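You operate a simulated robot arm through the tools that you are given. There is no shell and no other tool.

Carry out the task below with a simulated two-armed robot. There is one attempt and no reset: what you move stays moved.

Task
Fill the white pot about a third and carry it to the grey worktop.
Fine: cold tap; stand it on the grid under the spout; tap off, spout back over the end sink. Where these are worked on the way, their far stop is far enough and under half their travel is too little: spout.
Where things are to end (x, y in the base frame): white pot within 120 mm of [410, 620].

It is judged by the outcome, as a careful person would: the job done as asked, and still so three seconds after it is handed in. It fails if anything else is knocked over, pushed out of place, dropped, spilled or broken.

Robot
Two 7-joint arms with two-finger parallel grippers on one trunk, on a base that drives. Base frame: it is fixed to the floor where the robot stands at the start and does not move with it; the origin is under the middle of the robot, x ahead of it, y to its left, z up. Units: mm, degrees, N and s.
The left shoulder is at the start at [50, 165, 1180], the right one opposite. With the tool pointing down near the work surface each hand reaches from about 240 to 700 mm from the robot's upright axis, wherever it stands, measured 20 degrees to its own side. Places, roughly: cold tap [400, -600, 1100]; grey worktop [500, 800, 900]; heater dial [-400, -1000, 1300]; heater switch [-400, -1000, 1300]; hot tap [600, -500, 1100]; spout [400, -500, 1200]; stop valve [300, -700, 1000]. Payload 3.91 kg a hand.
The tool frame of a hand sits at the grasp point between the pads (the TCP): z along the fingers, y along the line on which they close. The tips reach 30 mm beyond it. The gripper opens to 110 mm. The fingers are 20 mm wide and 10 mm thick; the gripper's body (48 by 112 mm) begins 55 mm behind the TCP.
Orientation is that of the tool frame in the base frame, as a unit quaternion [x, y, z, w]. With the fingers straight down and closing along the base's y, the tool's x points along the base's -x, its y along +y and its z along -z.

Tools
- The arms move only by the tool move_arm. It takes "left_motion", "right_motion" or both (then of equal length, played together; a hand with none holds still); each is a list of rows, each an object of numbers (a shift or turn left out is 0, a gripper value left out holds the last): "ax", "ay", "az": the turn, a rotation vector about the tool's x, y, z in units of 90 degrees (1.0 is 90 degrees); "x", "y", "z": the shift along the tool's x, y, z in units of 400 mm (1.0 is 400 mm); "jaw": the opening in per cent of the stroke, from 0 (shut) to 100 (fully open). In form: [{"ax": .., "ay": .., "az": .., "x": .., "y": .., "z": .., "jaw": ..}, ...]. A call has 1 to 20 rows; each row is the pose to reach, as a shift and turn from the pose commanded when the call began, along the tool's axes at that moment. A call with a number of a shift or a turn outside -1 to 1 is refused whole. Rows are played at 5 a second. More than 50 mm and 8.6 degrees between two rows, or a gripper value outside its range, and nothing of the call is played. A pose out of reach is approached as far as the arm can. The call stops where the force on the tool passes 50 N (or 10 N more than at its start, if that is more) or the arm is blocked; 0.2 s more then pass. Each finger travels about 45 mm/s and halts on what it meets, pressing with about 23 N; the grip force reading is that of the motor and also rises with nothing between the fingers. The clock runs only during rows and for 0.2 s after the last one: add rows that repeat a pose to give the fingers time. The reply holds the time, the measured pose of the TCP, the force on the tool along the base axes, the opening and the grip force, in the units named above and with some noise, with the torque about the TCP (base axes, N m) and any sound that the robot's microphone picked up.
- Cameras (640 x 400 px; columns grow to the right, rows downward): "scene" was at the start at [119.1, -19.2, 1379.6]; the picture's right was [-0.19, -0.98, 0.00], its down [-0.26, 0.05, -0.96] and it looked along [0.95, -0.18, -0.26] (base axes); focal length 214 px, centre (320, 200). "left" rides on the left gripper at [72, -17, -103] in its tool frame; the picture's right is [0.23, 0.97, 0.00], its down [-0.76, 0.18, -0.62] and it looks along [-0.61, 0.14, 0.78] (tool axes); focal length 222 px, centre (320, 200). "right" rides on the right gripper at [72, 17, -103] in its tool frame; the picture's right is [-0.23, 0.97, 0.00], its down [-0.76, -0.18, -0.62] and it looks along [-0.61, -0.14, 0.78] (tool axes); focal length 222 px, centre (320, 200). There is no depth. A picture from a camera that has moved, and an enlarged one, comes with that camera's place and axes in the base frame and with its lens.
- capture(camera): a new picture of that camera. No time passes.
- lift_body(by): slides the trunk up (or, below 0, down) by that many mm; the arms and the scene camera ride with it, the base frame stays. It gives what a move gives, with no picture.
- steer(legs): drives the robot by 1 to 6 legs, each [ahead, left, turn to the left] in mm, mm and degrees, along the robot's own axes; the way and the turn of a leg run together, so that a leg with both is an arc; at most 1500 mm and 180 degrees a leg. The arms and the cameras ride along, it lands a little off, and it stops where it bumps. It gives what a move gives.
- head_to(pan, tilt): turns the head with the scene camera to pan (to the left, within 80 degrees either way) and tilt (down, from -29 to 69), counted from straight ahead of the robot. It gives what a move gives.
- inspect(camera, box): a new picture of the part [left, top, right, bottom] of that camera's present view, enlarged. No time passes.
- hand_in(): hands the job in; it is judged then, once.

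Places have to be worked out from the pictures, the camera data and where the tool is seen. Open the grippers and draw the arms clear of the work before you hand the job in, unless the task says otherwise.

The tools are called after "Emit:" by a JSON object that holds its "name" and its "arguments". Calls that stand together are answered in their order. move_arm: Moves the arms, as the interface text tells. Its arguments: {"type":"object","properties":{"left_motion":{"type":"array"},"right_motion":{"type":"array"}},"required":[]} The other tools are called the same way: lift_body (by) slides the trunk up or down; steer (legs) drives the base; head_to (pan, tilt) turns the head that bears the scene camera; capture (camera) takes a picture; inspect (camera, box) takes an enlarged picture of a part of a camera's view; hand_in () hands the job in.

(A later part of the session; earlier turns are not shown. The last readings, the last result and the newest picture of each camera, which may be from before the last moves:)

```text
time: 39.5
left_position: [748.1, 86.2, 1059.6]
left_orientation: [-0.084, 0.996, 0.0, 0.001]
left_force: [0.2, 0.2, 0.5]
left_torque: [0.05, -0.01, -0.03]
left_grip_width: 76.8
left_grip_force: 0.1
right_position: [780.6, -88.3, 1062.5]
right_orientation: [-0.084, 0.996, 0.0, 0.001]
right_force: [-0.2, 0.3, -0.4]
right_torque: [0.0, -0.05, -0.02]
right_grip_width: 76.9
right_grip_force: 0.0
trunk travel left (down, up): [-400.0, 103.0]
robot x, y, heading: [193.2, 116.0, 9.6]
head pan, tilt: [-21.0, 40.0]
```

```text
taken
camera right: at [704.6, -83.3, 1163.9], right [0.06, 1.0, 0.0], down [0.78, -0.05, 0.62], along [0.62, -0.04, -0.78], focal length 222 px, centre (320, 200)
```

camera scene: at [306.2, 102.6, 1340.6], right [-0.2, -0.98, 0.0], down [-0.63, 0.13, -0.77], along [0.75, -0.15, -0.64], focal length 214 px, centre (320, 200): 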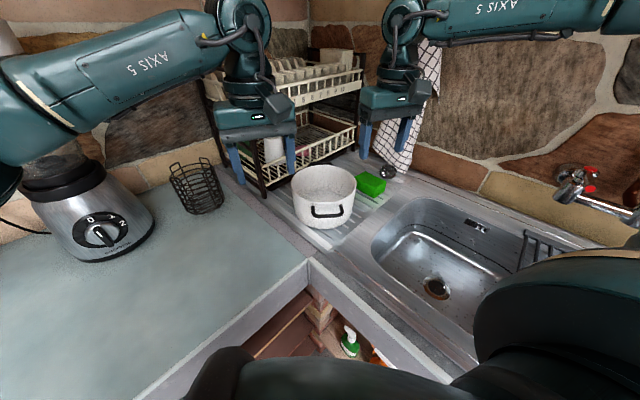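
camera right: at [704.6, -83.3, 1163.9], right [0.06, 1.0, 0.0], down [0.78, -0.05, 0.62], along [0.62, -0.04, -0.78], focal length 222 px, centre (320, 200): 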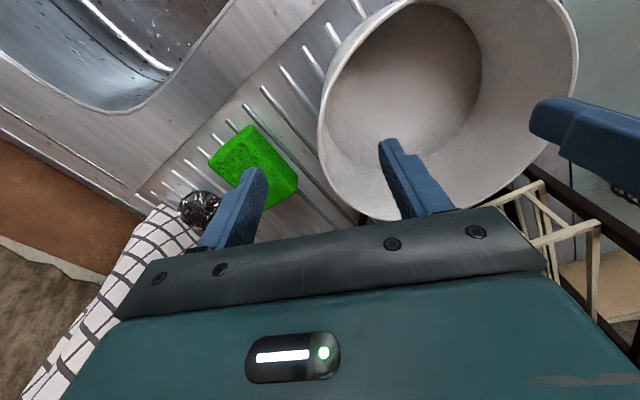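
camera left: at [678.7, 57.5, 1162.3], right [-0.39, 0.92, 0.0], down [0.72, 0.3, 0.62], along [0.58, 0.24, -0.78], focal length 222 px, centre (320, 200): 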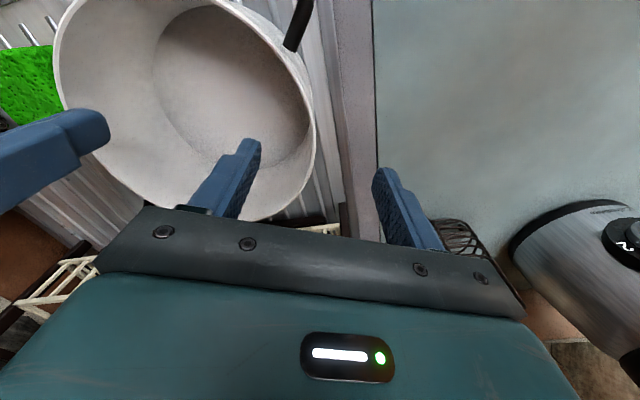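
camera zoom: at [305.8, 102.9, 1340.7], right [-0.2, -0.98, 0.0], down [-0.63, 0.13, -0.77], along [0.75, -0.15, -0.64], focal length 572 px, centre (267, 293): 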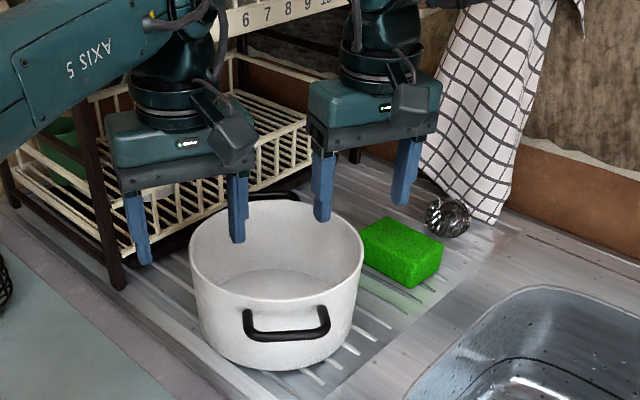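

The rim measures to centre (770,-3) and both hands straddle it well. I lower both 70 mm (tips about 40 mm inside the rim) and close the jaws.

Emit:
{"name": "move_arm", "arguments": {"left_motion": [{"x": -0.012, "z": 0.06}, {"x": -0.012, "z": 0.12}, {"x": -0.012, "z": 0.175}, {"x": -0.012, "z": 0.175}], "right_motion": [{"x": -0.012, "z": 0.06}, {"x": -0.012, "z": 0.12}, {"x": -0.012, "z": 0.18}, {"x": -0.012, "z": 0.18}]}}

Emit:
{"name": "inspect", "arguments": {"camera": "scene", "box": [220, 90, 460, 240]}}

```text
time: 40.5
left_position: [752.3, 89.3, 990.4]
left_orientation: [-0.085, 0.996, -0.001, 0.001]
left_force: [0.7, -0.6, -0.2]
left_torque: [0.0, -0.03, 0.0]
left_grip_width: 76.8
left_grip_force: 0.1
left hand out of reach, approached as far as the arm can: row 1, 3, 4
right_position: [785.0, -88.2, 989.1]
right_orientation: [-0.085, 0.996, -0.001, 0.0]
right_force: [0.6, 0.2, 0.6]
right_torque: [0.0, 0.0, 0.0]
right_grip_width: 76.9
right_grip_force: 0.0
trunk travel left (down, up): [-400.0, 103.0]
robot x, y, heading: [197.2, 114.9, 9.8]
head pan, tilt: [-21.0, 40.0]
```

```text
2.67 times, centred on (340, 165) of scene
camera zoom: at [305.9, 102.6, 1340.7], right [-0.2, -0.98, 0.0], down [-0.63, 0.13, -0.77], along [0.75, -0.15, -0.64], focal length 572 px, centre (267, 293)
```

zoom: 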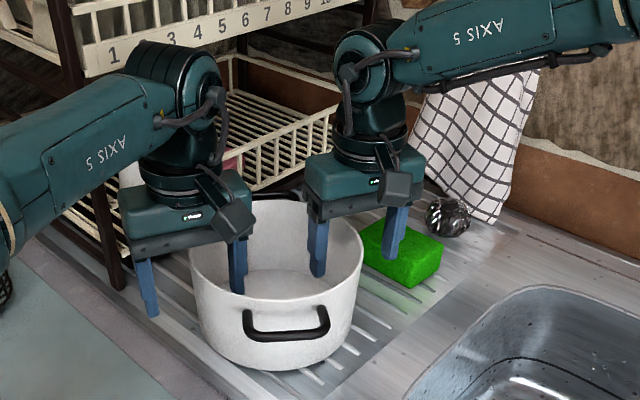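

Both hands straddle the wall at z 990. I close both jaws on the rim.

Emit:
{"name": "move_arm", "arguments": {"left_motion": [{"jaw": 0}, {"jaw": 0}, {"jaw": 0}, {"jaw": 0}, {"jaw": 0}, {"jaw": 0}, {"jaw": 0}], "right_motion": [{"jaw": 0}, {"jaw": 0}, {"jaw": 0}, {"jaw": 0}, {"jaw": 0}, {"jaw": 0}, {"jaw": 0}]}}

Emit:
{"name": "inspect", "arguments": {"camera": "scene", "box": [220, 90, 460, 240]}}

```text
time: 42.1
left_position: [753.1, 84.1, 990.4]
left_orientation: [-0.083, 0.997, -0.005, 0.002]
left_force: [4.0, -29.1, 1.4]
left_torque: [-1.39, 0.2, 0.44]
left_grip_width: 10.8
left_grip_force: 22.8
right_position: [783.6, -86.6, 989.2]
right_orientation: [-0.085, 0.996, 0.004, -0.001]
right_force: [-5.5, 29.5, -0.6]
right_torque: [1.22, -0.21, -0.48]
right_grip_width: 9.3
right_grip_force: 23.2
trunk travel left (down, up): [-400.0, 103.0]
robot x, y, heading: [196.5, 116.8, 9.8]
head pan, tilt: [-21.0, 40.0]
```

```text
2.67 times, centred on (340, 165) of scene
camera zoom: at [306.3, 102.6, 1340.6], right [-0.2, -0.98, 0.0], down [-0.63, 0.13, -0.77], along [0.75, -0.15, -0.64], focal length 572 px, centre (267, 293)
```

zoom: 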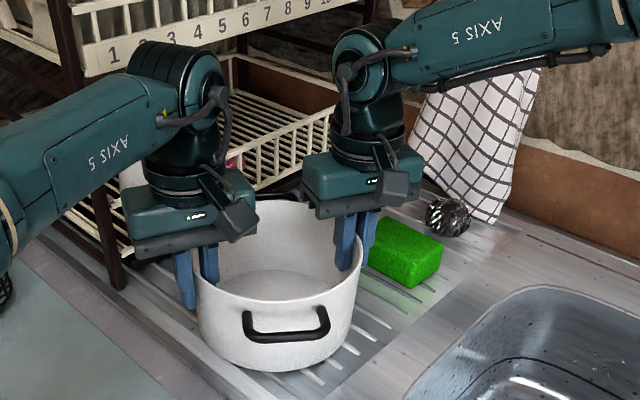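

Both grip the wall, but the hands pull outward against each other with about 29 N. I relax by moving each a few mm inward.

Emit:
{"name": "move_arm", "arguments": {"left_motion": [{"y": -0.01}, {"y": -0.01}], "right_motion": [{"y": 0.004}, {"y": 0.004}]}}

```text
time: 42.7
left_position: [752.0, 84.6, 991.4]
left_orientation: [-0.084, 0.996, -0.003, 0.002]
left_force: [5.7, -23.3, 3.6]
left_torque: [-1.3, 0.04, 0.51]
left_grip_width: 11.3
left_grip_force: 23.1
right_position: [785.6, -86.6, 989.2]
right_orientation: [-0.083, 0.997, 0.004, -0.001]
right_force: [-3.6, 23.3, 0.4]
right_torque: [1.23, -0.27, -0.55]
right_grip_width: 9.1
right_grip_force: 23.3
trunk travel left (down, up): [-400.0, 103.0]
robot x, y, heading: [201.1, 116.0, 9.7]
head pan, tilt: [-21.0, 40.0]
```

Force fell only a little; I continue to relax inward a few mm each to see the trend.

Emit:
{"name": "move_arm", "arguments": {"left_motion": [{"y": -0.01}, {"y": -0.01}], "right_motion": [{"y": 0.01}, {"y": 0.01}]}}

```text
time: 43.3
left_position: [751.7, 84.3, 990.0]
left_orientation: [-0.086, 0.996, -0.002, 0.002]
left_force: [1.6, -14.9, 3.3]
left_torque: [-1.09, -0.25, 0.49]
left_grip_width: 11.1
left_grip_force: 23.4
left hand out of reach, approached as far as the arm can: row 1, 2
right_position: [783.8, -83.8, 987.5]
right_orientation: [-0.084, 0.996, 0.001, 0.0]
right_force: [-1.8, 10.2, 2.6]
right_torque: [1.16, 0.76, -0.47]
right_grip_width: 9.5
right_grip_force: 23.3
trunk travel left (down, up): [-400.0, 103.0]
robot x, y, heading: [196.9, 118.1, 9.8]
head pan, tilt: [-21.0, 40.0]
```

The pull is falling (about 10–15 N). I ease the right hand 3 mm more and lift both 25 mm slowly to feel the weight.

Emit:
{"name": "move_arm", "arguments": {"left_motion": [{"z": 0.0}, {"z": -0.02}, {"z": -0.04}, {"z": -0.0625}, {"z": -0.0625}], "right_motion": [{"y": 0.008}, {"y": 0.008, "z": -0.02}, {"y": 0.008, "z": -0.04}, {"y": 0.008, "z": -0.0625}, {"y": 0.008, "z": -0.0625}]}}

Emit:
{"name": "inspect", "arguments": {"camera": "scene", "box": [220, 90, 460, 240]}}

```text
time: 44.5
left_position: [749.7, 88.8, 1015.0]
left_orientation: [-0.089, 0.996, 0.001, 0.001]
left_force: [-2.1, 13.1, 0.2]
left_torque: [-0.08, -0.16, 0.47]
left_grip_width: 9.5
left_grip_force: 23.6
right_position: [783.5, -81.6, 1013.1]
right_orientation: [-0.083, 0.997, -0.002, 0.001]
right_force: [1.9, -13.9, 2.2]
right_torque: [0.19, -0.13, -0.56]
right_grip_width: 8.6
right_grip_force: 23.3
trunk travel left (down, up): [-400.0, 103.0]
robot x, y, heading: [194.3, 118.3, 9.6]
head pan, tilt: [-21.0, 40.0]
```

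```text
2.67 times, centred on (340, 165) of scene
camera zoom: at [305.8, 102.5, 1340.7], right [-0.2, -0.98, 0.0], down [-0.63, 0.13, -0.77], along [0.75, -0.15, -0.64], focal length 572 px, centre (267, 293)
```

zoom: 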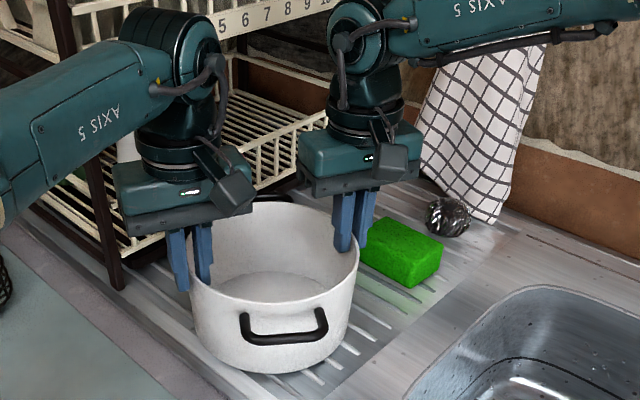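

The hands rose but the pot stayed (no weight on the force sensors): the vertical fingers slipped along the tapered wall. I open, and look at the pot's place before re-gripping deeper with the fingers tilted to the wall's slope.

Emit:
{"name": "move_arm", "arguments": {"left_motion": [{"jaw": 60}, {"jaw": 60}, {"jaw": 60}, {"jaw": 60}], "right_motion": [{"jaw": 60}, {"jaw": 60}, {"jaw": 60}, {"jaw": 60}]}}

Emit:
{"name": "inspect", "arguments": {"camera": "scene", "box": [240, 130, 400, 230]}}

Emit:
{"name": "inspect", "arguments": {"camera": "right", "box": [160, 0, 640, 300]}}

Emit:
{"name": "inspect", "arguments": {"camera": "left", "box": [0, 0, 480, 300]}}

```text
time: 45.5
left_position: [750.4, 87.7, 1014.5]
left_orientation: [-0.085, 0.996, 0.0, 0.0]
left_force: [0.7, 0.0, 0.1]
left_torque: [-0.02, 0.0, -0.02]
left_grip_width: 66.2
left_grip_force: 0.1
right_position: [783.7, -78.5, 1013.0]
right_orientation: [-0.084, 0.996, 0.0, 0.0]
right_force: [-0.1, -0.2, -0.7]
right_torque: [0.03, 0.0, 0.0]
right_grip_width: 65.8
right_grip_force: 0.0
trunk travel left (down, up): [-400.0, 103.0]
robot x, y, heading: [196.4, 116.4, 9.7]
head pan, tilt: [-21.0, 40.0]
```

```text
4.00 times, centred on (320, 180) of scene
camera zoom: at [306.2, 102.6, 1340.6], right [-0.2, -0.98, 0.0], down [-0.63, 0.13, -0.77], along [0.75, -0.15, -0.64], focal length 858 px, centre (320, 280)
```

zoom: 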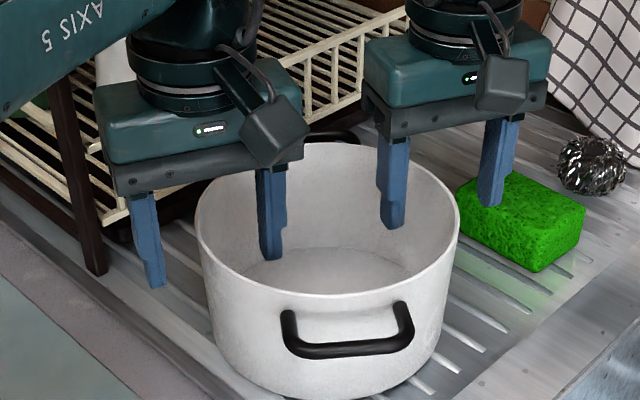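

```text
1.33 times, centred on (400, 150) of right
camera zoom: at [708.2, -74.5, 1115.4], right [0.06, 1.0, 0.0], down [0.78, -0.05, 0.62], along [0.62, -0.04, -0.78], focal length 296 px, centre (213, 267)
```

zoom: 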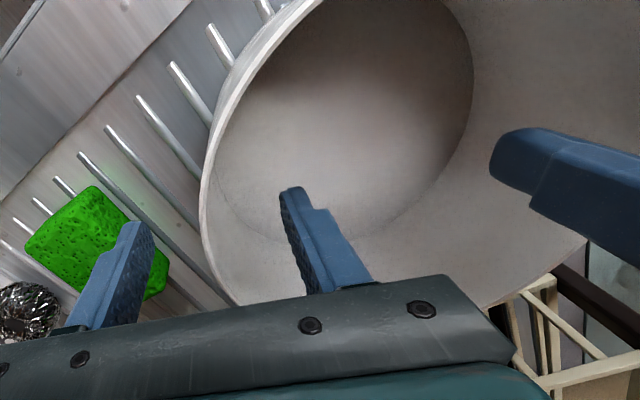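

```text
1.33 times, centred on (240, 150) of left
camera zoom: at [681.7, 56.2, 1117.3], right [-0.39, 0.92, 0.0], down [0.72, 0.31, 0.62], along [0.57, 0.24, -0.78], focal length 296 px, centre (427, 267)
```

zoom: 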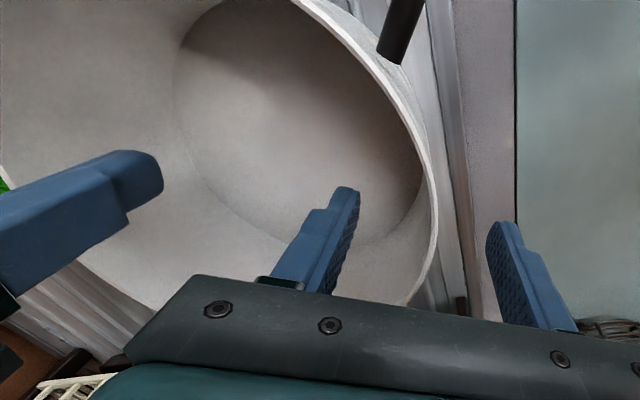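

The rim centre is now about (768,2). I lower both hands, tilting each about 8° so the pads lie along the tapered wall, then close.

Emit:
{"name": "move_arm", "arguments": {"left_motion": [{"x": -0.007, "y": -0.009, "ax": 0.09}, {"x": -0.007, "y": -0.009, "z": 0.04, "ax": 0.09}, {"x": -0.007, "y": -0.009, "z": 0.08, "ax": 0.09}, {"x": -0.007, "y": -0.009, "z": 0.08, "ax": 0.09}], "right_motion": [{"x": 0.004, "y": -0.005, "ax": -0.09}, {"x": 0.004, "y": -0.005, "z": 0.04, "ax": -0.09}, {"x": 0.004, "y": -0.005, "z": 0.0775, "ax": -0.09}, {"x": 0.004, "y": -0.005, "z": 0.0775, "ax": -0.09}]}}

Emit:
{"name": "move_arm", "arguments": {"left_motion": [{"jaw": 0}, {"jaw": 0}, {"jaw": 0}, {"jaw": 0}, {"jaw": 0}, {"jaw": 0}], "right_motion": [{"jaw": 0}, {"jaw": 0}, {"jaw": 0}, {"jaw": 0}, {"jaw": 0}, {"jaw": 0}]}}

Emit:
{"name": "inspect", "arguments": {"camera": "scene", "box": [240, 130, 400, 230]}}

```text
time: 46.5
left_position: [752.6, 83.1, 984.7]
left_orientation: [-0.085, 0.994, -0.072, 0.007]
left_force: [-0.5, -0.3, 0.4]
left_torque: [-0.01, 0.01, -0.01]
left_grip_width: 66.3
left_grip_force: 0.0
right_position: [782.1, -82.7, 981.8]
right_orientation: [-0.085, 0.994, 0.07, -0.005]
right_force: [-0.9, 0.9, 0.0]
right_torque: [0.0, -0.01, -0.02]
right_grip_width: 66.1
right_grip_force: 0.1
trunk travel left (down, up): [-400.0, 103.0]
robot x, y, heading: [196.5, 114.8, 9.3]
head pan, tilt: [-21.0, 40.0]
```

```text
time: 47.9
left_position: [753.6, 87.6, 983.1]
left_orientation: [-0.087, 0.994, -0.065, 0.008]
left_force: [-5.1, 27.7, 0.4]
left_torque: [1.41, -0.14, 0.28]
left_grip_width: 12.7
left_grip_force: 23.1
right_position: [782.8, -84.4, 980.0]
right_orientation: [-0.084, 0.994, 0.067, -0.005]
right_force: [5.7, -28.5, 3.3]
right_torque: [-1.31, 0.45, -0.46]
right_grip_width: 12.2
right_grip_force: 22.6
trunk travel left (down, up): [-400.0, 103.0]
robot x, y, heading: [190.6, 119.1, 9.6]
head pan, tilt: [-21.0, 40.0]
```

```text
4.00 times, centred on (320, 180) of scene
camera zoom: at [306.1, 102.5, 1340.6], right [-0.2, -0.98, 0.0], down [-0.63, 0.13, -0.77], along [0.75, -0.15, -0.64], focal length 858 px, centre (320, 280)
```

zoom: 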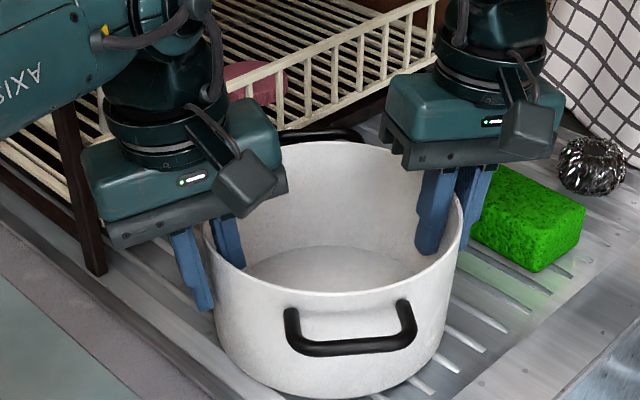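

The torque reversed sign with 8°, so the wall slope is nearer 4°. I open slightly, halve the tilt and shift each hand outward by the measured deflection, then close again.

Emit:
{"name": "move_arm", "arguments": {"left_motion": [{"jaw": 40}, {"jaw": 40}, {"y": 0.012, "ax": -0.045, "jaw": 40}, {"y": 0.012, "ax": -0.045, "jaw": 40}, {"y": 0.012, "ax": -0.045, "jaw": 0}, {"y": 0.012, "ax": -0.045, "jaw": 0}, {"y": 0.012, "ax": -0.045, "jaw": 0}, {"y": 0.012, "ax": -0.045, "jaw": 0}, {"y": 0.012, "ax": -0.045, "jaw": 0}], "right_motion": [{"jaw": 40}, {"jaw": 40}, {"y": -0.008, "ax": 0.045, "jaw": 40}, {"y": -0.008, "ax": 0.045, "jaw": 40}, {"y": -0.008, "ax": 0.045, "jaw": 0}, {"y": -0.008, "ax": 0.045, "jaw": 0}, {"y": -0.008, "ax": 0.045, "jaw": 0}, {"y": -0.008, "ax": 0.045, "jaw": 0}, {"y": -0.008, "ax": 0.045, "jaw": 0}]}}

```text
time: 49.9
left_position: [752.5, 87.4, 983.3]
left_orientation: [-0.084, 0.996, -0.036, 0.004]
left_force: [0.2, -5.0, 0.6]
left_torque: [1.18, 0.06, 0.3]
left_grip_width: 8.9
left_grip_force: 23.3
right_position: [783.7, -83.5, 982.6]
right_orientation: [-0.085, 0.996, 0.035, -0.003]
right_force: [0.8, 5.0, 0.3]
right_torque: [-1.09, 0.12, -0.48]
right_grip_width: 8.5
right_grip_force: 22.9
trunk travel left (down, up): [-400.0, 103.0]
robot x, y, heading: [198.1, 115.4, 9.8]
head pan, tilt: [-21.0, 40.0]
```

Lateral force is now only 5 N. I lift both hands 12 mm and read the forces.

Emit:
{"name": "move_arm", "arguments": {"left_motion": [{"z": -0.01}, {"z": -0.02}, {"z": -0.03}], "right_motion": [{"z": -0.01}, {"z": -0.02}, {"z": -0.03}]}}

Emit:
{"name": "inspect", "arguments": {"camera": "scene", "box": [240, 130, 400, 230]}}

```text
time: 50.7
left_position: [751.4, 87.2, 994.4]
left_orientation: [-0.085, 0.996, -0.037, 0.004]
left_force: [2.7, -14.8, -3.2]
left_torque: [1.2, 0.11, 0.37]
left_grip_width: 9.0
left_grip_force: 23.0
right_position: [782.6, -83.0, 995.0]
right_orientation: [-0.085, 0.996, 0.036, -0.003]
right_force: [-3.8, 14.9, -0.8]
right_torque: [-1.08, -0.01, -0.42]
right_grip_width: 8.5
right_grip_force: 23.1
trunk travel left (down, up): [-400.0, 103.0]
robot x, y, heading: [198.2, 114.6, 9.6]
head pan, tilt: [-21.0, 40.0]
```

```text
4.00 times, centred on (320, 180) of scene
camera zoom: at [306.6, 102.5, 1340.5], right [-0.2, -0.98, 0.0], down [-0.63, 0.13, -0.77], along [0.75, -0.15, -0.64], focal length 858 px, centre (320, 280)
```

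zoom: 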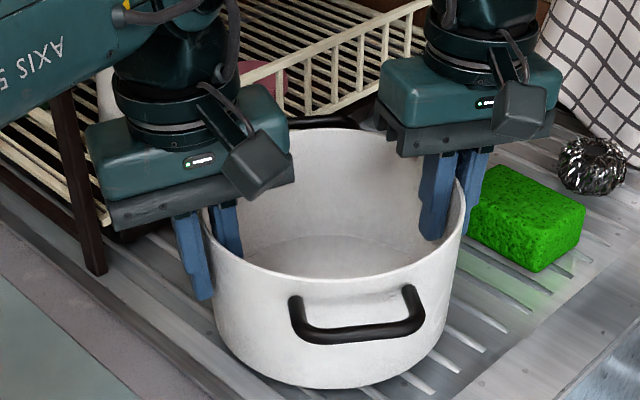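

The pot is off the drainer, held by both hands (about 0.4 kg). I raise it about 110 mm straight up, compensating for the hand tilt.

Emit:
{"name": "move_arm", "arguments": {"left_motion": [{"y": -0.004, "z": -0.045}, {"y": -0.008, "z": -0.09}, {"y": -0.012, "z": -0.137}, {"y": -0.016, "z": -0.183}, {"y": -0.019, "z": -0.23}, {"y": -0.022, "z": -0.274}, {"y": -0.022, "z": -0.274}], "right_motion": [{"y": 0.004, "z": -0.045}, {"y": 0.008, "z": -0.09}, {"y": 0.012, "z": -0.137}, {"y": 0.016, "z": -0.183}, {"y": 0.019, "z": -0.23}, {"y": 0.022, "z": -0.274}, {"y": 0.022, "z": -0.274}]}}

Emit:
{"name": "capture", "arguments": {"camera": "scene"}}

```text
time: 52.3
left_position: [752.0, 87.3, 1103.0]
left_orientation: [-0.084, 0.996, -0.037, 0.004]
left_force: [3.8, -22.6, -0.6]
left_torque: [0.74, 0.68, 0.31]
left_grip_width: 9.3
left_grip_force: 23.5
right_position: [783.4, -83.6, 1103.7]
right_orientation: [-0.086, 0.996, 0.037, -0.004]
right_force: [-3.0, 21.8, -4.3]
right_torque: [-1.03, -0.76, -0.47]
right_grip_width: 8.9
right_grip_force: 23.1
trunk travel left (down, up): [-400.0, 103.0]
robot x, y, heading: [195.7, 116.6, 9.8]
head pan, tilt: [-21.0, 40.0]
```

```text
taken
camera scene: at [307.0, 102.4, 1340.5], right [-0.2, -0.98, 0.0], down [-0.63, 0.13, -0.77], along [0.75, -0.15, -0.64], focal length 214 px, centre (320, 200)
```

scene: 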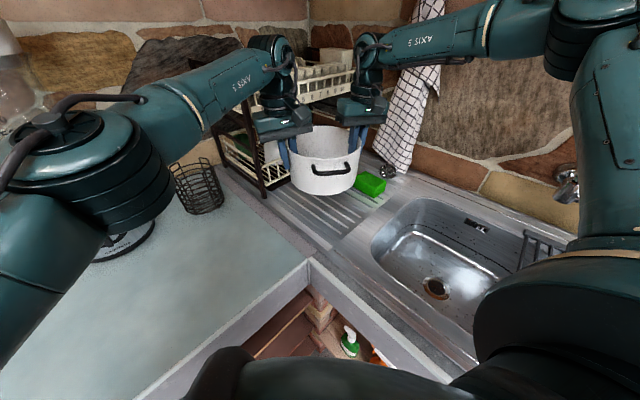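

Pot is up about 120 mm and level. I draw it back 75 mm and 92 mm to the left in the robot frame, both hands together, easing the outward pull slightly.

Emit:
{"name": "move_arm", "arguments": {"left_motion": [{"x": 0.031, "y": 0.033, "z": -0.003}, {"x": 0.0625, "y": 0.071, "z": -0.005}, {"x": 0.094, "y": 0.11, "z": -0.008}, {"x": 0.125, "y": 0.148, "z": -0.011}, {"x": 0.156, "y": 0.186, "z": -0.013}, {"x": 0.1875, "y": 0.2244, "z": -0.016}, {"x": 0.1875, "y": 0.2244, "z": -0.016}], "right_motion": [{"x": 0.031, "y": 0.043, "z": 0.003}, {"x": 0.0625, "y": 0.081, "z": 0.005}, {"x": 0.094, "y": 0.12, "z": 0.008}, {"x": 0.125, "y": 0.158, "z": 0.011}, {"x": 0.156, "y": 0.196, "z": 0.013}, {"x": 0.1875, "y": 0.2344, "z": 0.016}, {"x": 0.1875, "y": 0.2344, "z": 0.016}]}}

Emit:
{"name": "capture", "arguments": {"camera": "scene"}}

```text
time: 53.9
left_position: [662.5, 165.0, 1102.6]
left_orientation: [-0.087, 0.996, -0.032, 0.003]
left_force: [-3.8, 15.6, -3.7]
left_torque: [1.36, -0.12, 0.23]
left_grip_width: 8.5
left_grip_force: 23.1
right_position: [693.3, -4.6, 1103.7]
right_orientation: [-0.084, 0.996, 0.035, -0.004]
right_force: [5.1, -16.2, -2.2]
right_torque: [-1.22, 0.18, -0.45]
right_grip_width: 8.5
right_grip_force: 23.1
trunk travel left (down, up): [-400.0, 103.0]
robot x, y, heading: [197.5, 114.6, 9.8]
head pan, tilt: [-21.0, 40.0]
```

```text
taken
camera scene: at [306.8, 102.2, 1340.5], right [-0.2, -0.98, 0.0], down [-0.63, 0.13, -0.77], along [0.75, -0.15, -0.64], focal length 214 px, centre (320, 200)
```

scene: 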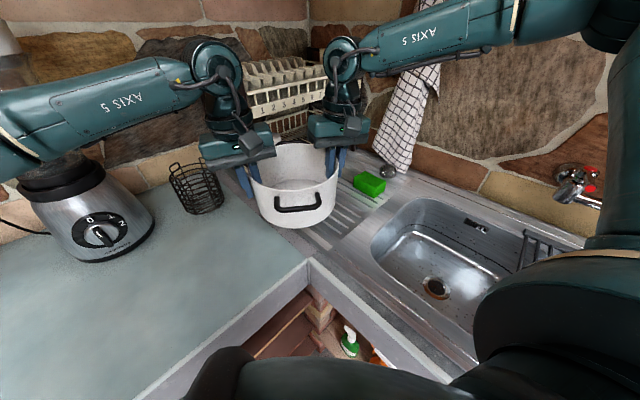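

Now the pot is at fwd 468, lateral -117. I back off 49 mm and turn right 65° to face the sink wall.

Emit:
{"name": "steer", "arguments": {"legs": [[-49, 13, 0], [0, 0, -65]]}}

Emit:
{"name": "head_to", "arguments": {"pan": -5, "tilt": 35}}

Emit:
{"name": "capture", "arguments": {"camera": "scene"}}

Emit:
{"name": "capture", "arguments": {"camera": "right"}}

Emit:
{"name": "capture", "arguments": {"camera": "left"}}

```text
time: 57.7
left_position: [384.9, -280.9, 1104.0]
left_orientation: [0.463, 0.886, -0.029, -0.015]
left_force: [14.5, 12.7, -2.0]
left_torque: [0.67, -1.02, 0.18]
left_grip_width: 8.9
left_grip_force: 22.8
right_position: [245.7, -382.5, 1103.5]
right_orientation: [0.464, 0.885, 0.03, 0.016]
right_force: [-14.5, -11.8, -3.1]
right_torque: [-0.74, 1.04, -0.46]
right_grip_width: 8.3
right_grip_force: 23.0
trunk travel left (down, up): [-400.0, 103.0]
robot x, y, heading: [145.1, 120.4, -55.2]
head pan, tilt: [-21.0, 40.0]
```

```text
time: 58.5
left_position: [386.8, -281.2, 1103.3]
left_orientation: [0.463, 0.886, -0.029, -0.016]
left_force: [-2.4, -0.7, -2.5]
left_torque: [0.69, -1.01, 0.29]
left_grip_width: 8.4
left_grip_force: 23.2
right_position: [245.9, -383.2, 1102.1]
right_orientation: [0.464, 0.885, 0.03, 0.016]
right_force: [1.7, 0.1, -1.6]
right_torque: [-0.65, 1.02, -0.51]
right_grip_width: 8.1
right_grip_force: 22.5
trunk travel left (down, up): [-400.0, 103.0]
robot x, y, heading: [142.1, 118.8, -55.4]
head pan, tilt: [-5.0, 35.0]
```

```text
taken
camera scene: at [202.3, 17.3, 1348.1], right [-0.87, -0.49, 0.0], down [-0.28, 0.5, -0.82], along [0.4, -0.71, -0.57], focal length 214 px, centre (320, 200)
```

scene: 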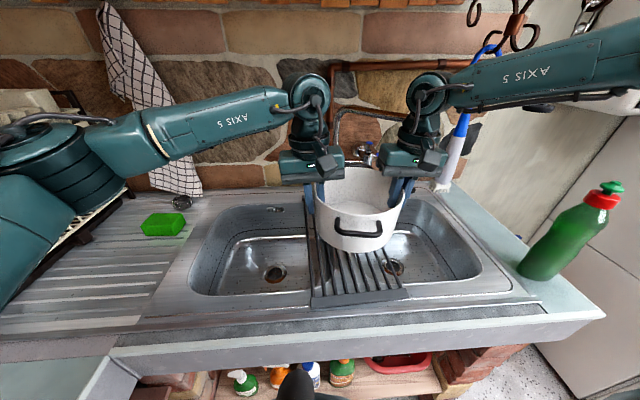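

```text
taken
camera right: at [211.1, -317.4, 1206.4], right [0.93, 0.37, 0.07], down [0.25, -0.75, 0.61], along [0.27, -0.55, -0.79], focal length 222 px, centre (320, 200)
```

right: 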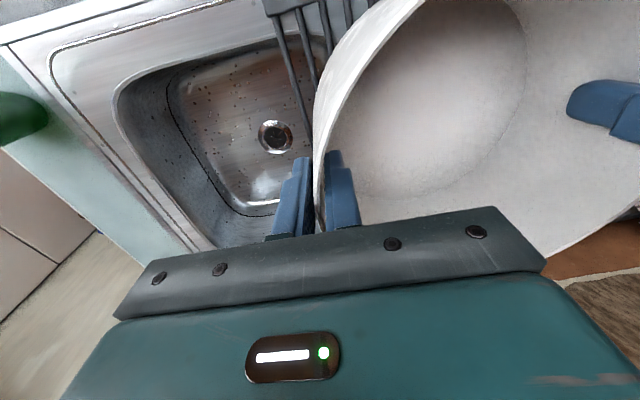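

```text
taken
camera left: at [336.5, -228.8, 1206.6], right [0.67, 0.74, -0.06], down [0.61, -0.5, 0.61], along [0.42, -0.45, -0.79], focal length 222 px, centre (320, 200)
```

left: 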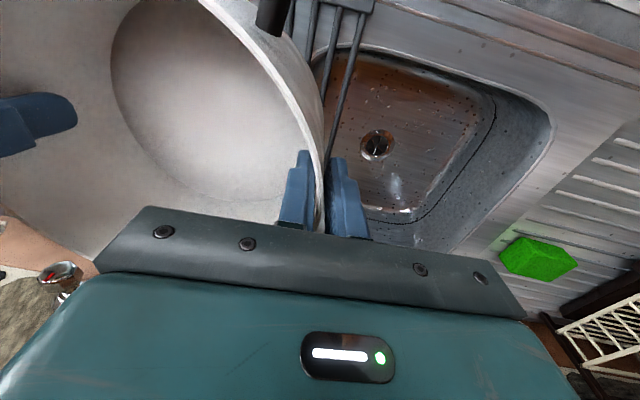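

The pot hangs at room centre over the grid (about (316,-332)), the grid's front edge measured where expected. I lower it 104 mm towards the grid.

Emit:
{"name": "move_arm", "arguments": {"left_motion": [{"y": 0.003, "z": 0.043}, {"y": 0.006, "z": 0.087}, {"y": 0.009, "z": 0.13}, {"y": 0.012, "z": 0.173}, {"y": 0.015, "z": 0.217}, {"y": 0.018, "z": 0.26}, {"y": 0.018, "z": 0.26}], "right_motion": [{"y": -0.003, "z": 0.043}, {"y": -0.006, "z": 0.087}, {"y": -0.009, "z": 0.13}, {"y": -0.012, "z": 0.173}, {"y": -0.015, "z": 0.217}, {"y": -0.018, "z": 0.26}, {"y": -0.018, "z": 0.26}]}}

Emit:
{"name": "inspect", "arguments": {"camera": "scene", "box": [240, 170, 480, 320]}}

```text
time: 60.1
left_position: [385.1, -281.0, 999.6]
left_orientation: [0.463, 0.886, -0.029, -0.015]
left_force: [-1.3, 0.9, -1.5]
left_torque: [0.9, -0.79, 0.28]
left_grip_width: 8.6
left_grip_force: 23.5
right_position: [246.3, -383.9, 999.1]
right_orientation: [0.465, 0.885, 0.03, 0.016]
right_force: [0.5, -1.8, -2.2]
right_torque: [-0.89, 0.86, -0.5]
right_grip_width: 8.5
right_grip_force: 23.1
trunk travel left (down, up): [-400.0, 103.0]
robot x, y, heading: [142.6, 122.5, -55.3]
head pan, tilt: [-5.0, 35.0]
```

```text
2.67 times, centred on (360, 245) of scene
camera zoom: at [202.3, 17.5, 1348.1], right [-0.87, -0.49, 0.0], down [-0.28, 0.5, -0.82], along [0.41, -0.71, -0.57], focal length 572 px, centre (213, 80)
```

zoom: 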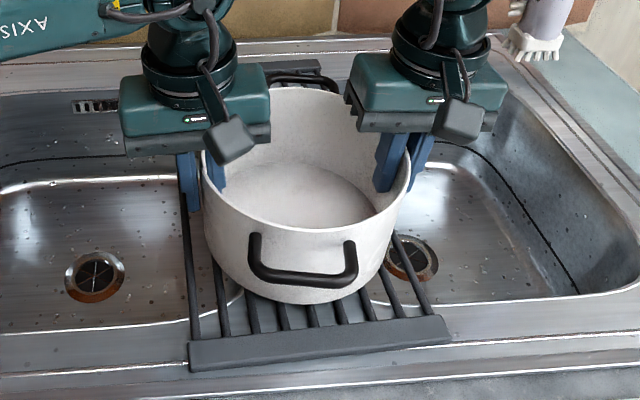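

Still about 4 N hanging at z 999. I lower in small steps to touch.

Emit:
{"name": "move_arm", "arguments": {"left_motion": [{"y": 0.0005, "z": 0.0075}, {"y": 0.001, "z": 0.015}, {"y": 0.001, "z": 0.015}], "right_motion": [{"y": -0.0005, "z": 0.0075}, {"y": -0.001, "z": 0.015}, {"y": -0.001, "z": 0.015}]}}

Emit:
{"name": "move_arm", "arguments": {"left_motion": [{"y": 0.0005, "z": 0.006}, {"y": 0.001, "z": 0.012}, {"y": 0.001, "z": 0.012}], "right_motion": [{"y": -0.0005, "z": 0.006}, {"y": -0.001, "z": 0.012}, {"y": -0.001, "z": 0.012}]}}

```text
time: 60.9
left_position: [386.2, -282.3, 993.9]
left_orientation: [0.463, 0.886, -0.03, -0.015]
left_force: [0.2, 2.6, -1.7]
left_torque: [0.56, -1.04, 0.24]
left_grip_width: 9.0
left_grip_force: 22.7
right_position: [244.2, -383.4, 993.4]
right_orientation: [0.465, 0.885, 0.03, 0.016]
right_force: [-2.0, -3.1, -1.6]
right_torque: [-0.56, 1.05, -0.49]
right_grip_width: 8.1
right_grip_force: 23.1
trunk travel left (down, up): [-400.0, 103.0]
robot x, y, heading: [142.7, 116.6, -55.3]
head pan, tilt: [-5.0, 35.0]
```

```text
time: 61.7
left_position: [384.8, -281.3, 990.6]
left_orientation: [0.464, 0.885, -0.033, -0.015]
left_force: [5.1, 0.2, 18.3]
left_torque: [1.02, -0.66, 0.29]
left_grip_width: 8.9
left_grip_force: 23.0
right_position: [244.5, -383.7, 990.5]
right_orientation: [0.465, 0.885, 0.028, 0.018]
right_force: [-3.1, -9.1, 14.0]
right_torque: [0.37, 1.42, -0.47]
right_grip_width: 8.1
right_grip_force: 22.8
trunk travel left (down, up): [-400.0, 103.0]
robot x, y, heading: [144.2, 119.3, -55.3]
head pan, tilt: [-5.0, 35.0]
```

The pot has landed on the grid (force +16 N each at z 991). I unload slightly, open the jaws and raise the hands out of the pot.

Emit:
{"name": "move_arm", "arguments": {"left_motion": [{"z": -0.005}, {"z": -0.005, "jaw": 50}, {"z": -0.005, "jaw": 50}, {"z": -0.005, "jaw": 50}, {"z": -0.005, "jaw": 50}], "right_motion": [{"z": -0.005}, {"z": -0.005, "jaw": 50}, {"z": -0.005, "jaw": 50}, {"z": -0.005, "jaw": 50}, {"z": -0.005, "jaw": 50}]}}

Emit:
{"name": "move_arm", "arguments": {"left_motion": [{"y": -0.007, "z": -0.1}, {"y": -0.014, "z": -0.2}, {"y": -0.019, "z": -0.275}], "right_motion": [{"y": 0.007, "z": -0.1}, {"y": 0.014, "z": -0.2}, {"y": 0.019, "z": -0.275}]}}

Emit:
{"name": "capture", "arguments": {"camera": "scene"}}

Emit:
{"name": "capture", "arguments": {"camera": "left"}}

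Emit:
{"name": "capture", "arguments": {"camera": "right"}}

```text
time: 62.9
left_position: [385.5, -281.0, 989.7]
left_orientation: [0.463, 0.886, -0.03, -0.016]
left_force: [0.2, -0.4, -0.4]
left_torque: [-0.01, -0.02, 0.02]
left_grip_width: 54.7
left_grip_force: 0.0
right_position: [245.1, -383.3, 990.0]
right_orientation: [0.464, 0.885, 0.029, 0.016]
right_force: [-0.1, 0.6, 1.1]
right_torque: [0.03, 0.0, -0.03]
right_grip_width: 54.9
right_grip_force: 0.0
trunk travel left (down, up): [-400.0, 103.0]
robot x, y, heading: [145.3, 122.8, -55.3]
head pan, tilt: [-5.0, 35.0]
```

```text
time: 63.7
left_position: [385.4, -280.8, 1102.7]
left_orientation: [0.464, 0.885, -0.029, -0.015]
left_force: [0.2, 0.5, 0.5]
left_torque: [0.0, -0.01, 0.01]
left_grip_width: 55.3
left_grip_force: 0.0
right_position: [246.8, -382.1, 1099.0]
right_orientation: [0.464, 0.885, 0.03, 0.015]
right_force: [-0.8, -1.2, -0.5]
right_torque: [-0.02, -0.01, -0.02]
right_grip_width: 55.0
right_grip_force: 0.0
trunk travel left (down, up): [-400.0, 103.0]
robot x, y, heading: [144.0, 120.0, -55.3]
head pan, tilt: [-5.0, 35.0]
```

```text
taken
camera scene: at [201.9, 18.2, 1348.2], right [-0.87, -0.49, 0.0], down [-0.28, 0.5, -0.82], along [0.41, -0.71, -0.57], focal length 214 px, centre (320, 200)
```

scene: 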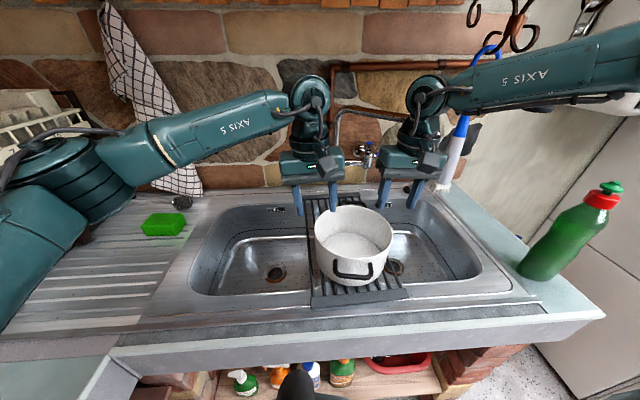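

```text
taken
camera left: at [335.8, -228.3, 1205.6], right [0.67, 0.74, -0.07], down [0.61, -0.5, 0.61], along [0.42, -0.45, -0.79], focal length 222 px, centre (320, 200)
```

left: 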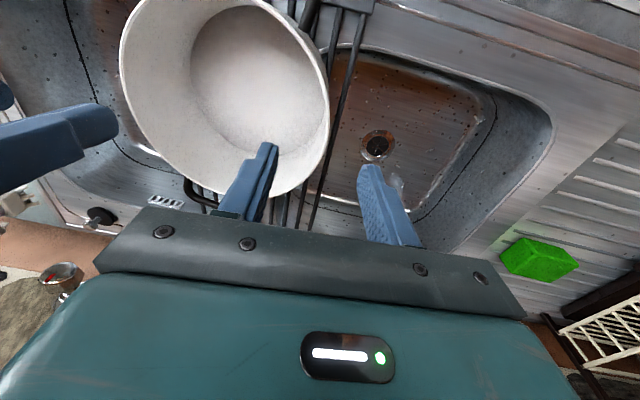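

```text
taken
camera right: at [211.1, -316.2, 1203.9], right [0.93, 0.37, 0.07], down [0.25, -0.75, 0.61], along [0.27, -0.55, -0.79], focal length 222 px, centre (320, 200)
```

right: 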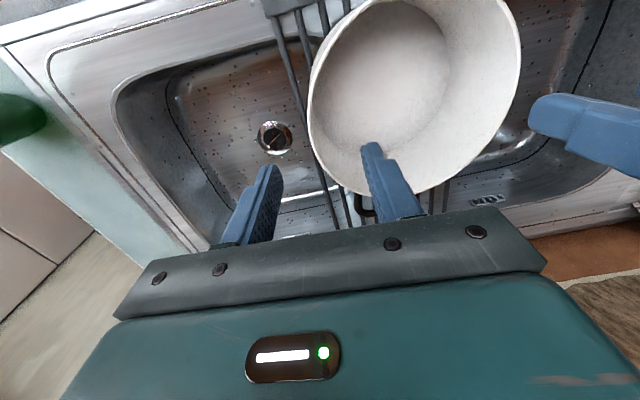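

The pot stands well on the grid. I draw both hands back and apart, levelling the tool tilt, to get a free view of the mixer.

Emit:
{"name": "move_arm", "arguments": {"left_motion": [{"x": 0.08, "y": 0.03, "z": -0.03}, {"x": 0.16, "y": 0.08, "z": -0.06, "ax": -0.045}, {"x": 0.24, "y": 0.14, "z": -0.09, "ax": -0.045}, {"x": 0.32, "y": 0.2, "z": -0.12, "ax": -0.045}, {"x": 0.32, "y": 0.2, "z": -0.12, "ax": -0.045}], "right_motion": [{"x": 0.08, "y": -0.03, "z": -0.03}, {"x": 0.16, "y": -0.08, "z": -0.06, "ax": 0.045}, {"x": 0.24, "y": -0.14, "z": -0.09, "ax": 0.045}, {"x": 0.32, "y": -0.2, "z": -0.12, "ax": 0.045}, {"x": 0.32, "y": -0.2, "z": -0.12, "ax": 0.045}]}}

Emit:
{"name": "head_to", "arguments": {"pan": -5, "tilt": 20}}

Emit:
{"name": "capture", "arguments": {"camera": "scene"}}

Emit:
{"name": "inspect", "arguments": {"camera": "scene", "box": [260, 100, 460, 225]}}

Emit:
{"name": "capture", "arguments": {"camera": "right"}}

Emit:
{"name": "capture", "arguments": {"camera": "left"}}

```text
time: 64.9
left_position: [382.2, -128.2, 1143.0]
left_orientation: [0.463, 0.886, 0.003, 0.0]
left_force: [0.0, 0.7, -0.6]
left_torque: [-0.02, 0.01, 0.02]
left_grip_width: 55.3
left_grip_force: 0.1
right_position: [103.2, -327.0, 1144.3]
right_orientation: [0.464, 0.886, -0.002, 0.0]
right_force: [-0.6, -0.9, 1.1]
right_torque: [-0.01, 0.01, 0.01]
right_grip_width: 54.8
right_grip_force: 0.1
trunk travel left (down, up): [-400.0, 103.0]
robot x, y, heading: [141.9, 122.5, -55.1]
head pan, tilt: [-5.0, 35.0]
```

```text
time: 65.7
left_position: [381.0, -128.1, 1141.8]
left_orientation: [0.463, 0.886, 0.002, 0.001]
left_force: [-0.4, 0.2, 0.0]
left_torque: [0.01, 0.02, 0.01]
left_grip_width: 55.3
left_grip_force: 0.1
right_position: [103.7, -325.5, 1143.3]
right_orientation: [0.465, 0.885, -0.002, 0.0]
right_force: [-0.7, -0.7, 0.7]
right_torque: [0.04, -0.01, -0.02]
right_grip_width: 55.0
right_grip_force: 0.0
trunk travel left (down, up): [-400.0, 103.0]
robot x, y, heading: [143.0, 123.9, -55.3]
head pan, tilt: [-5.0, 20.0]
```

```text
taken
camera scene: at [204.7, 13.3, 1371.9], right [-0.87, -0.49, 0.0], down [-0.17, 0.3, -0.94], along [0.46, -0.82, -0.34], focal length 214 px, centre (320, 200)
```

scene: 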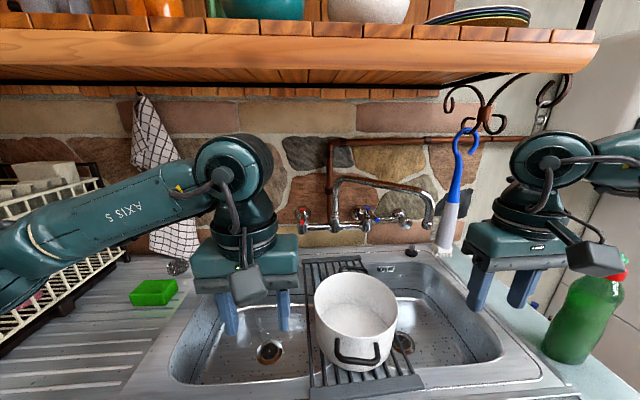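

```text
3.20 times, centred on (360, 162) of scene
camera zoom: at [204.7, 13.3, 1371.9], right [-0.87, -0.49, 0.0], down [-0.17, 0.3, -0.94], along [0.46, -0.82, -0.34], focal length 686 px, centre (192, 320)
```

zoom: 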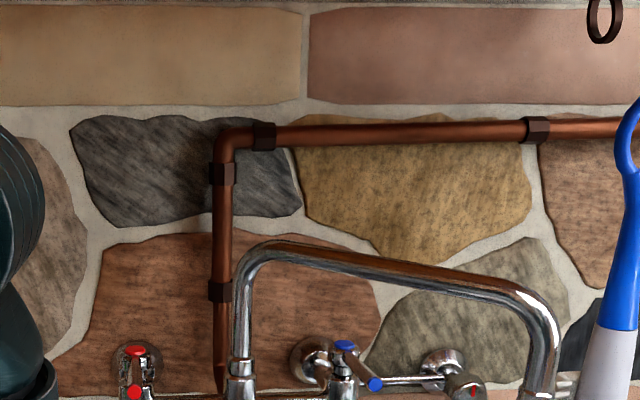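

```text
taken
camera right: at [75.5, -256.5, 1246.6], right [0.93, 0.37, 0.0], down [0.29, -0.73, 0.62], along [0.23, -0.58, -0.78], focal length 222 px, centre (320, 200)
```

right: 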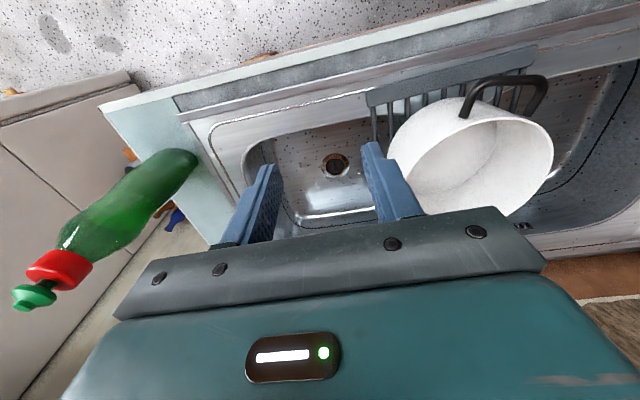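

```text
taken
camera left: at [326.8, -79.8, 1244.3], right [0.67, 0.74, 0.0], down [0.58, -0.53, 0.62], along [0.46, -0.42, -0.78], focal length 222 px, centre (320, 200)
```

left: 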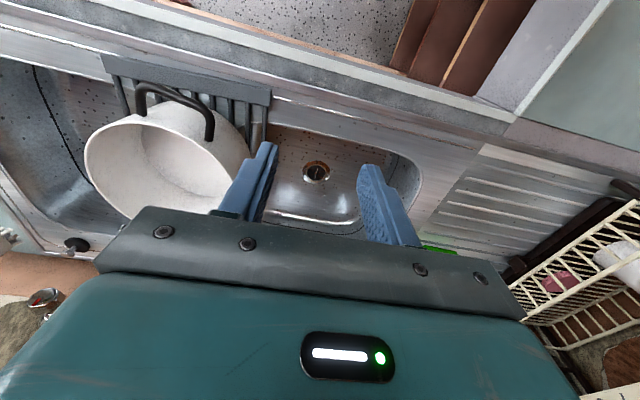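

I zoom lower to see the tap levers, spout nozzle and the stop valve.

Emit:
{"name": "inspect", "arguments": {"camera": "scene", "box": [285, 165, 445, 265]}}

Emit:
{"name": "inspect", "arguments": {"camera": "scene", "box": [340, 190, 440, 252]}}

```text
4.00 times, centred on (365, 215) of scene
camera zoom: at [204.7, 13.3, 1371.9], right [-0.87, -0.49, 0.0], down [-0.17, 0.3, -0.94], along [0.46, -0.82, -0.34], focal length 858 px, centre (140, 140)
```

zoom: 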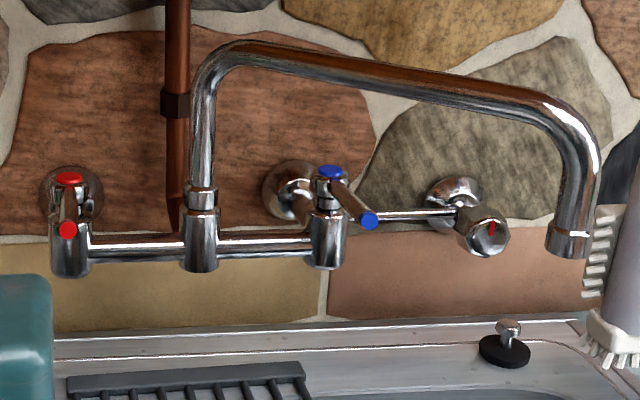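

```text
6.40 times, centred on (390, 221) of scene
camera zoom: at [204.7, 13.3, 1371.9], right [-0.87, -0.49, 0.0], down [-0.17, 0.3, -0.94], along [0.46, -0.82, -0.34], focal length 1373 px, centre (-128, 66)
```

zoom: 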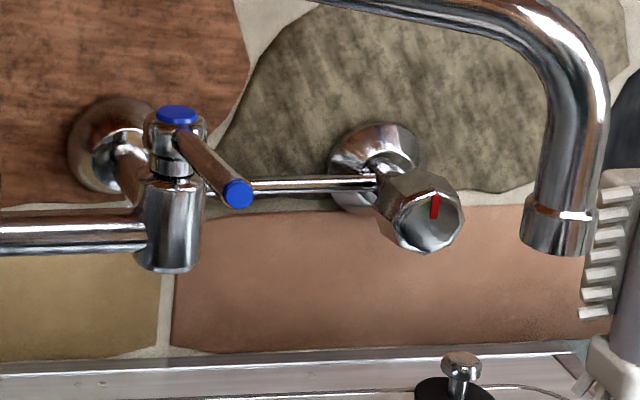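

Nozzle triangulates to (206,-504,1137) and the spout pivot to about (469,-559), so the spout points 43° right and reaches 269 mm; straight out it would be right above the pot. I turn the robot 12° left so the right arm can follow the whole swing, and raise the right hand to spout height in line with the nozzle.

Emit:
{"name": "steer", "arguments": {"legs": [[0, 0, 12]]}}

Emit:
{"name": "move_arm", "arguments": {"right_motion": [{"x": -0.02, "y": -0.07, "z": -0.03, "jaw": 90}, {"x": -0.04, "y": -0.14, "z": -0.06}, {"x": -0.06, "y": -0.21, "z": -0.09}, {"x": -0.08, "y": -0.28, "z": -0.12}, {"x": -0.08, "y": -0.315, "z": -0.13}, {"x": -0.08, "y": -0.315, "z": -0.13}]}}

Emit:
{"name": "capture", "arguments": {"camera": "right"}}

Emit:
{"name": "head_to", "arguments": {"pan": -25, "tilt": 20}}

Emit:
{"name": "capture", "arguments": {"camera": "scene"}}

```text
time: 66.8
left_position: [427.9, -73.4, 1141.7]
left_orientation: [0.368, 0.93, 0.001, 0.0]
left_force: [0.1, 0.7, 0.1]
left_torque: [0.0, -0.01, -0.03]
left_grip_width: 55.0
left_grip_force: 0.1
right_position: [198.0, -324.1, 1144.0]
right_orientation: [0.368, 0.93, -0.001, -0.001]
right_force: [0.3, -0.6, 0.6]
right_torque: [0.02, 0.01, 0.01]
right_grip_width: 55.0
right_grip_force: 0.1
trunk travel left (down, up): [-400.0, 103.0]
robot x, y, heading: [143.4, 122.1, -43.5]
head pan, tilt: [-5.0, 20.0]
```

```text
time: 68.2
left_position: [428.5, -74.3, 1142.5]
left_orientation: [0.368, 0.93, 0.002, 0.001]
left_force: [0.2, 0.6, 0.5]
left_torque: [0.0, -0.02, -0.02]
left_grip_width: 55.0
left_grip_force: 0.0
right_position: [135.5, -437.9, 1197.9]
right_orientation: [0.369, 0.93, -0.001, 0.0]
right_force: [1.2, 1.6, -0.1]
right_torque: [0.01, -0.01, 0.0]
right_grip_width: 99.0
right_grip_force: 0.0
trunk travel left (down, up): [-400.0, 103.0]
robot x, y, heading: [138.3, 119.9, -43.1]
head pan, tilt: [-5.0, 20.0]
```

```text
taken
camera right: at [93.0, -375.4, 1299.7], right [0.83, 0.55, 0.0], down [0.43, -0.65, 0.62], along [0.34, -0.52, -0.78], focal length 222 px, centre (320, 200)
```

right: 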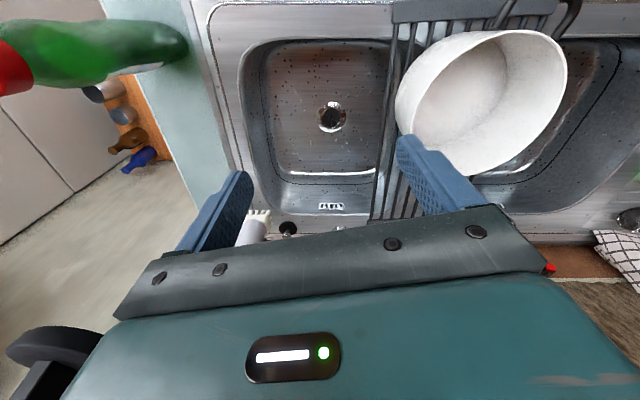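

```text
time: 69.0
left_position: [428.1, -72.7, 1141.5]
left_orientation: [0.368, 0.93, 0.001, 0.001]
left_force: [0.7, -0.1, 0.2]
left_torque: [-0.03, -0.03, 0.0]
left_grip_width: 55.2
left_grip_force: 0.1
right_position: [135.7, -436.8, 1197.4]
right_orientation: [0.369, 0.929, -0.001, 0.0]
right_force: [0.2, 0.5, 0.3]
right_torque: [0.01, -0.01, -0.01]
right_grip_width: 98.9
right_grip_force: 0.0
trunk travel left (down, up): [-400.0, 103.0]
robot x, y, heading: [142.2, 124.0, -43.0]
head pan, tilt: [-25.0, 20.0]
```

```text
taken
camera scene: at [197.8, 11.8, 1372.0], right [-0.93, -0.37, 0.0], down [-0.13, 0.32, -0.94], along [0.35, -0.87, -0.34], focal length 214 px, centre (320, 200)
```

scene: 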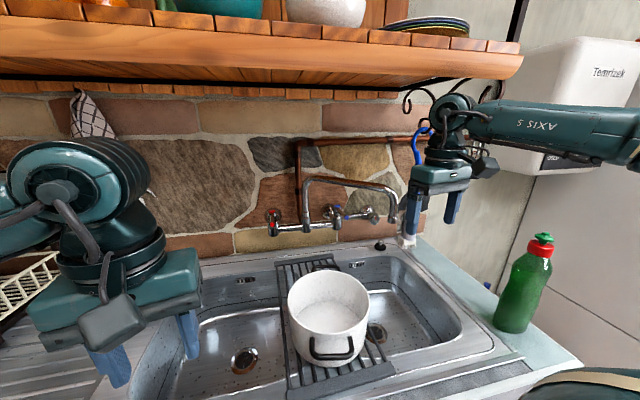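

Hand and nozzle share lateral -412, nozzle 97 mm ahead. I move the open hand forward so that its fingers straddle the spout's down-pipe.

Emit:
{"name": "move_arm", "arguments": {"right_motion": [{"x": -0.06, "z": 0.01}, {"x": -0.12, "z": 0.02}, {"x": -0.18, "z": 0.022}, {"x": -0.24, "z": 0.022}, {"x": -0.24, "z": 0.022}]}}

Emit:
{"name": "capture", "arguments": {"camera": "right"}}

Emit:
{"name": "inspect", "arguments": {"camera": "scene", "box": [280, 110, 480, 235]}}

```text
time: 70.2
left_position: [427.9, -73.0, 1142.5]
left_orientation: [0.367, 0.93, 0.002, 0.001]
left_force: [-0.1, 0.2, -0.1]
left_torque: [0.0, 0.01, -0.01]
left_grip_width: 54.8
left_grip_force: 0.1
right_position: [202.8, -504.8, 1188.5]
right_orientation: [0.369, 0.929, -0.002, 0.001]
right_force: [-0.5, 0.1, -0.8]
right_torque: [0.0, 0.0, -0.05]
right_grip_width: 98.8
right_grip_force: 0.0
trunk travel left (down, up): [-400.0, 103.0]
robot x, y, heading: [141.6, 118.6, -43.2]
head pan, tilt: [-25.0, 20.0]
```

```text
taken
camera right: at [162.0, -441.7, 1290.7], right [0.83, 0.55, 0.0], down [0.43, -0.65, 0.62], along [0.34, -0.52, -0.78], focal length 222 px, centre (320, 200)
```

right: 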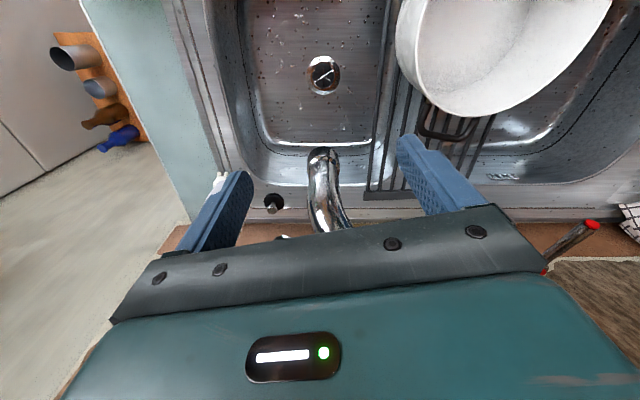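

```text
3.20 times, centred on (380, 172) of scene
camera zoom: at [197.4, 11.9, 1372.0], right [-0.93, -0.37, 0.0], down [-0.13, 0.32, -0.94], along [0.35, -0.87, -0.34], focal length 686 px, centre (128, 288)
```

zoom: 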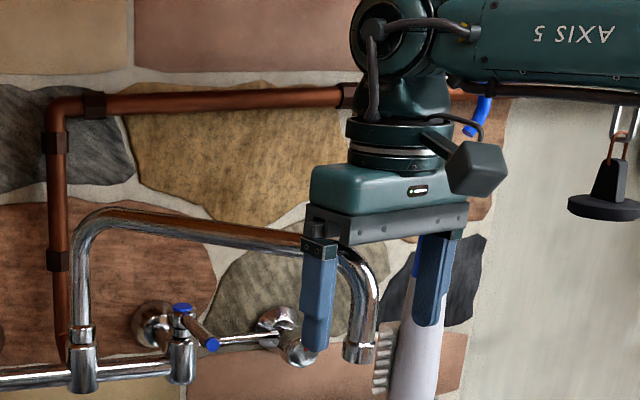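

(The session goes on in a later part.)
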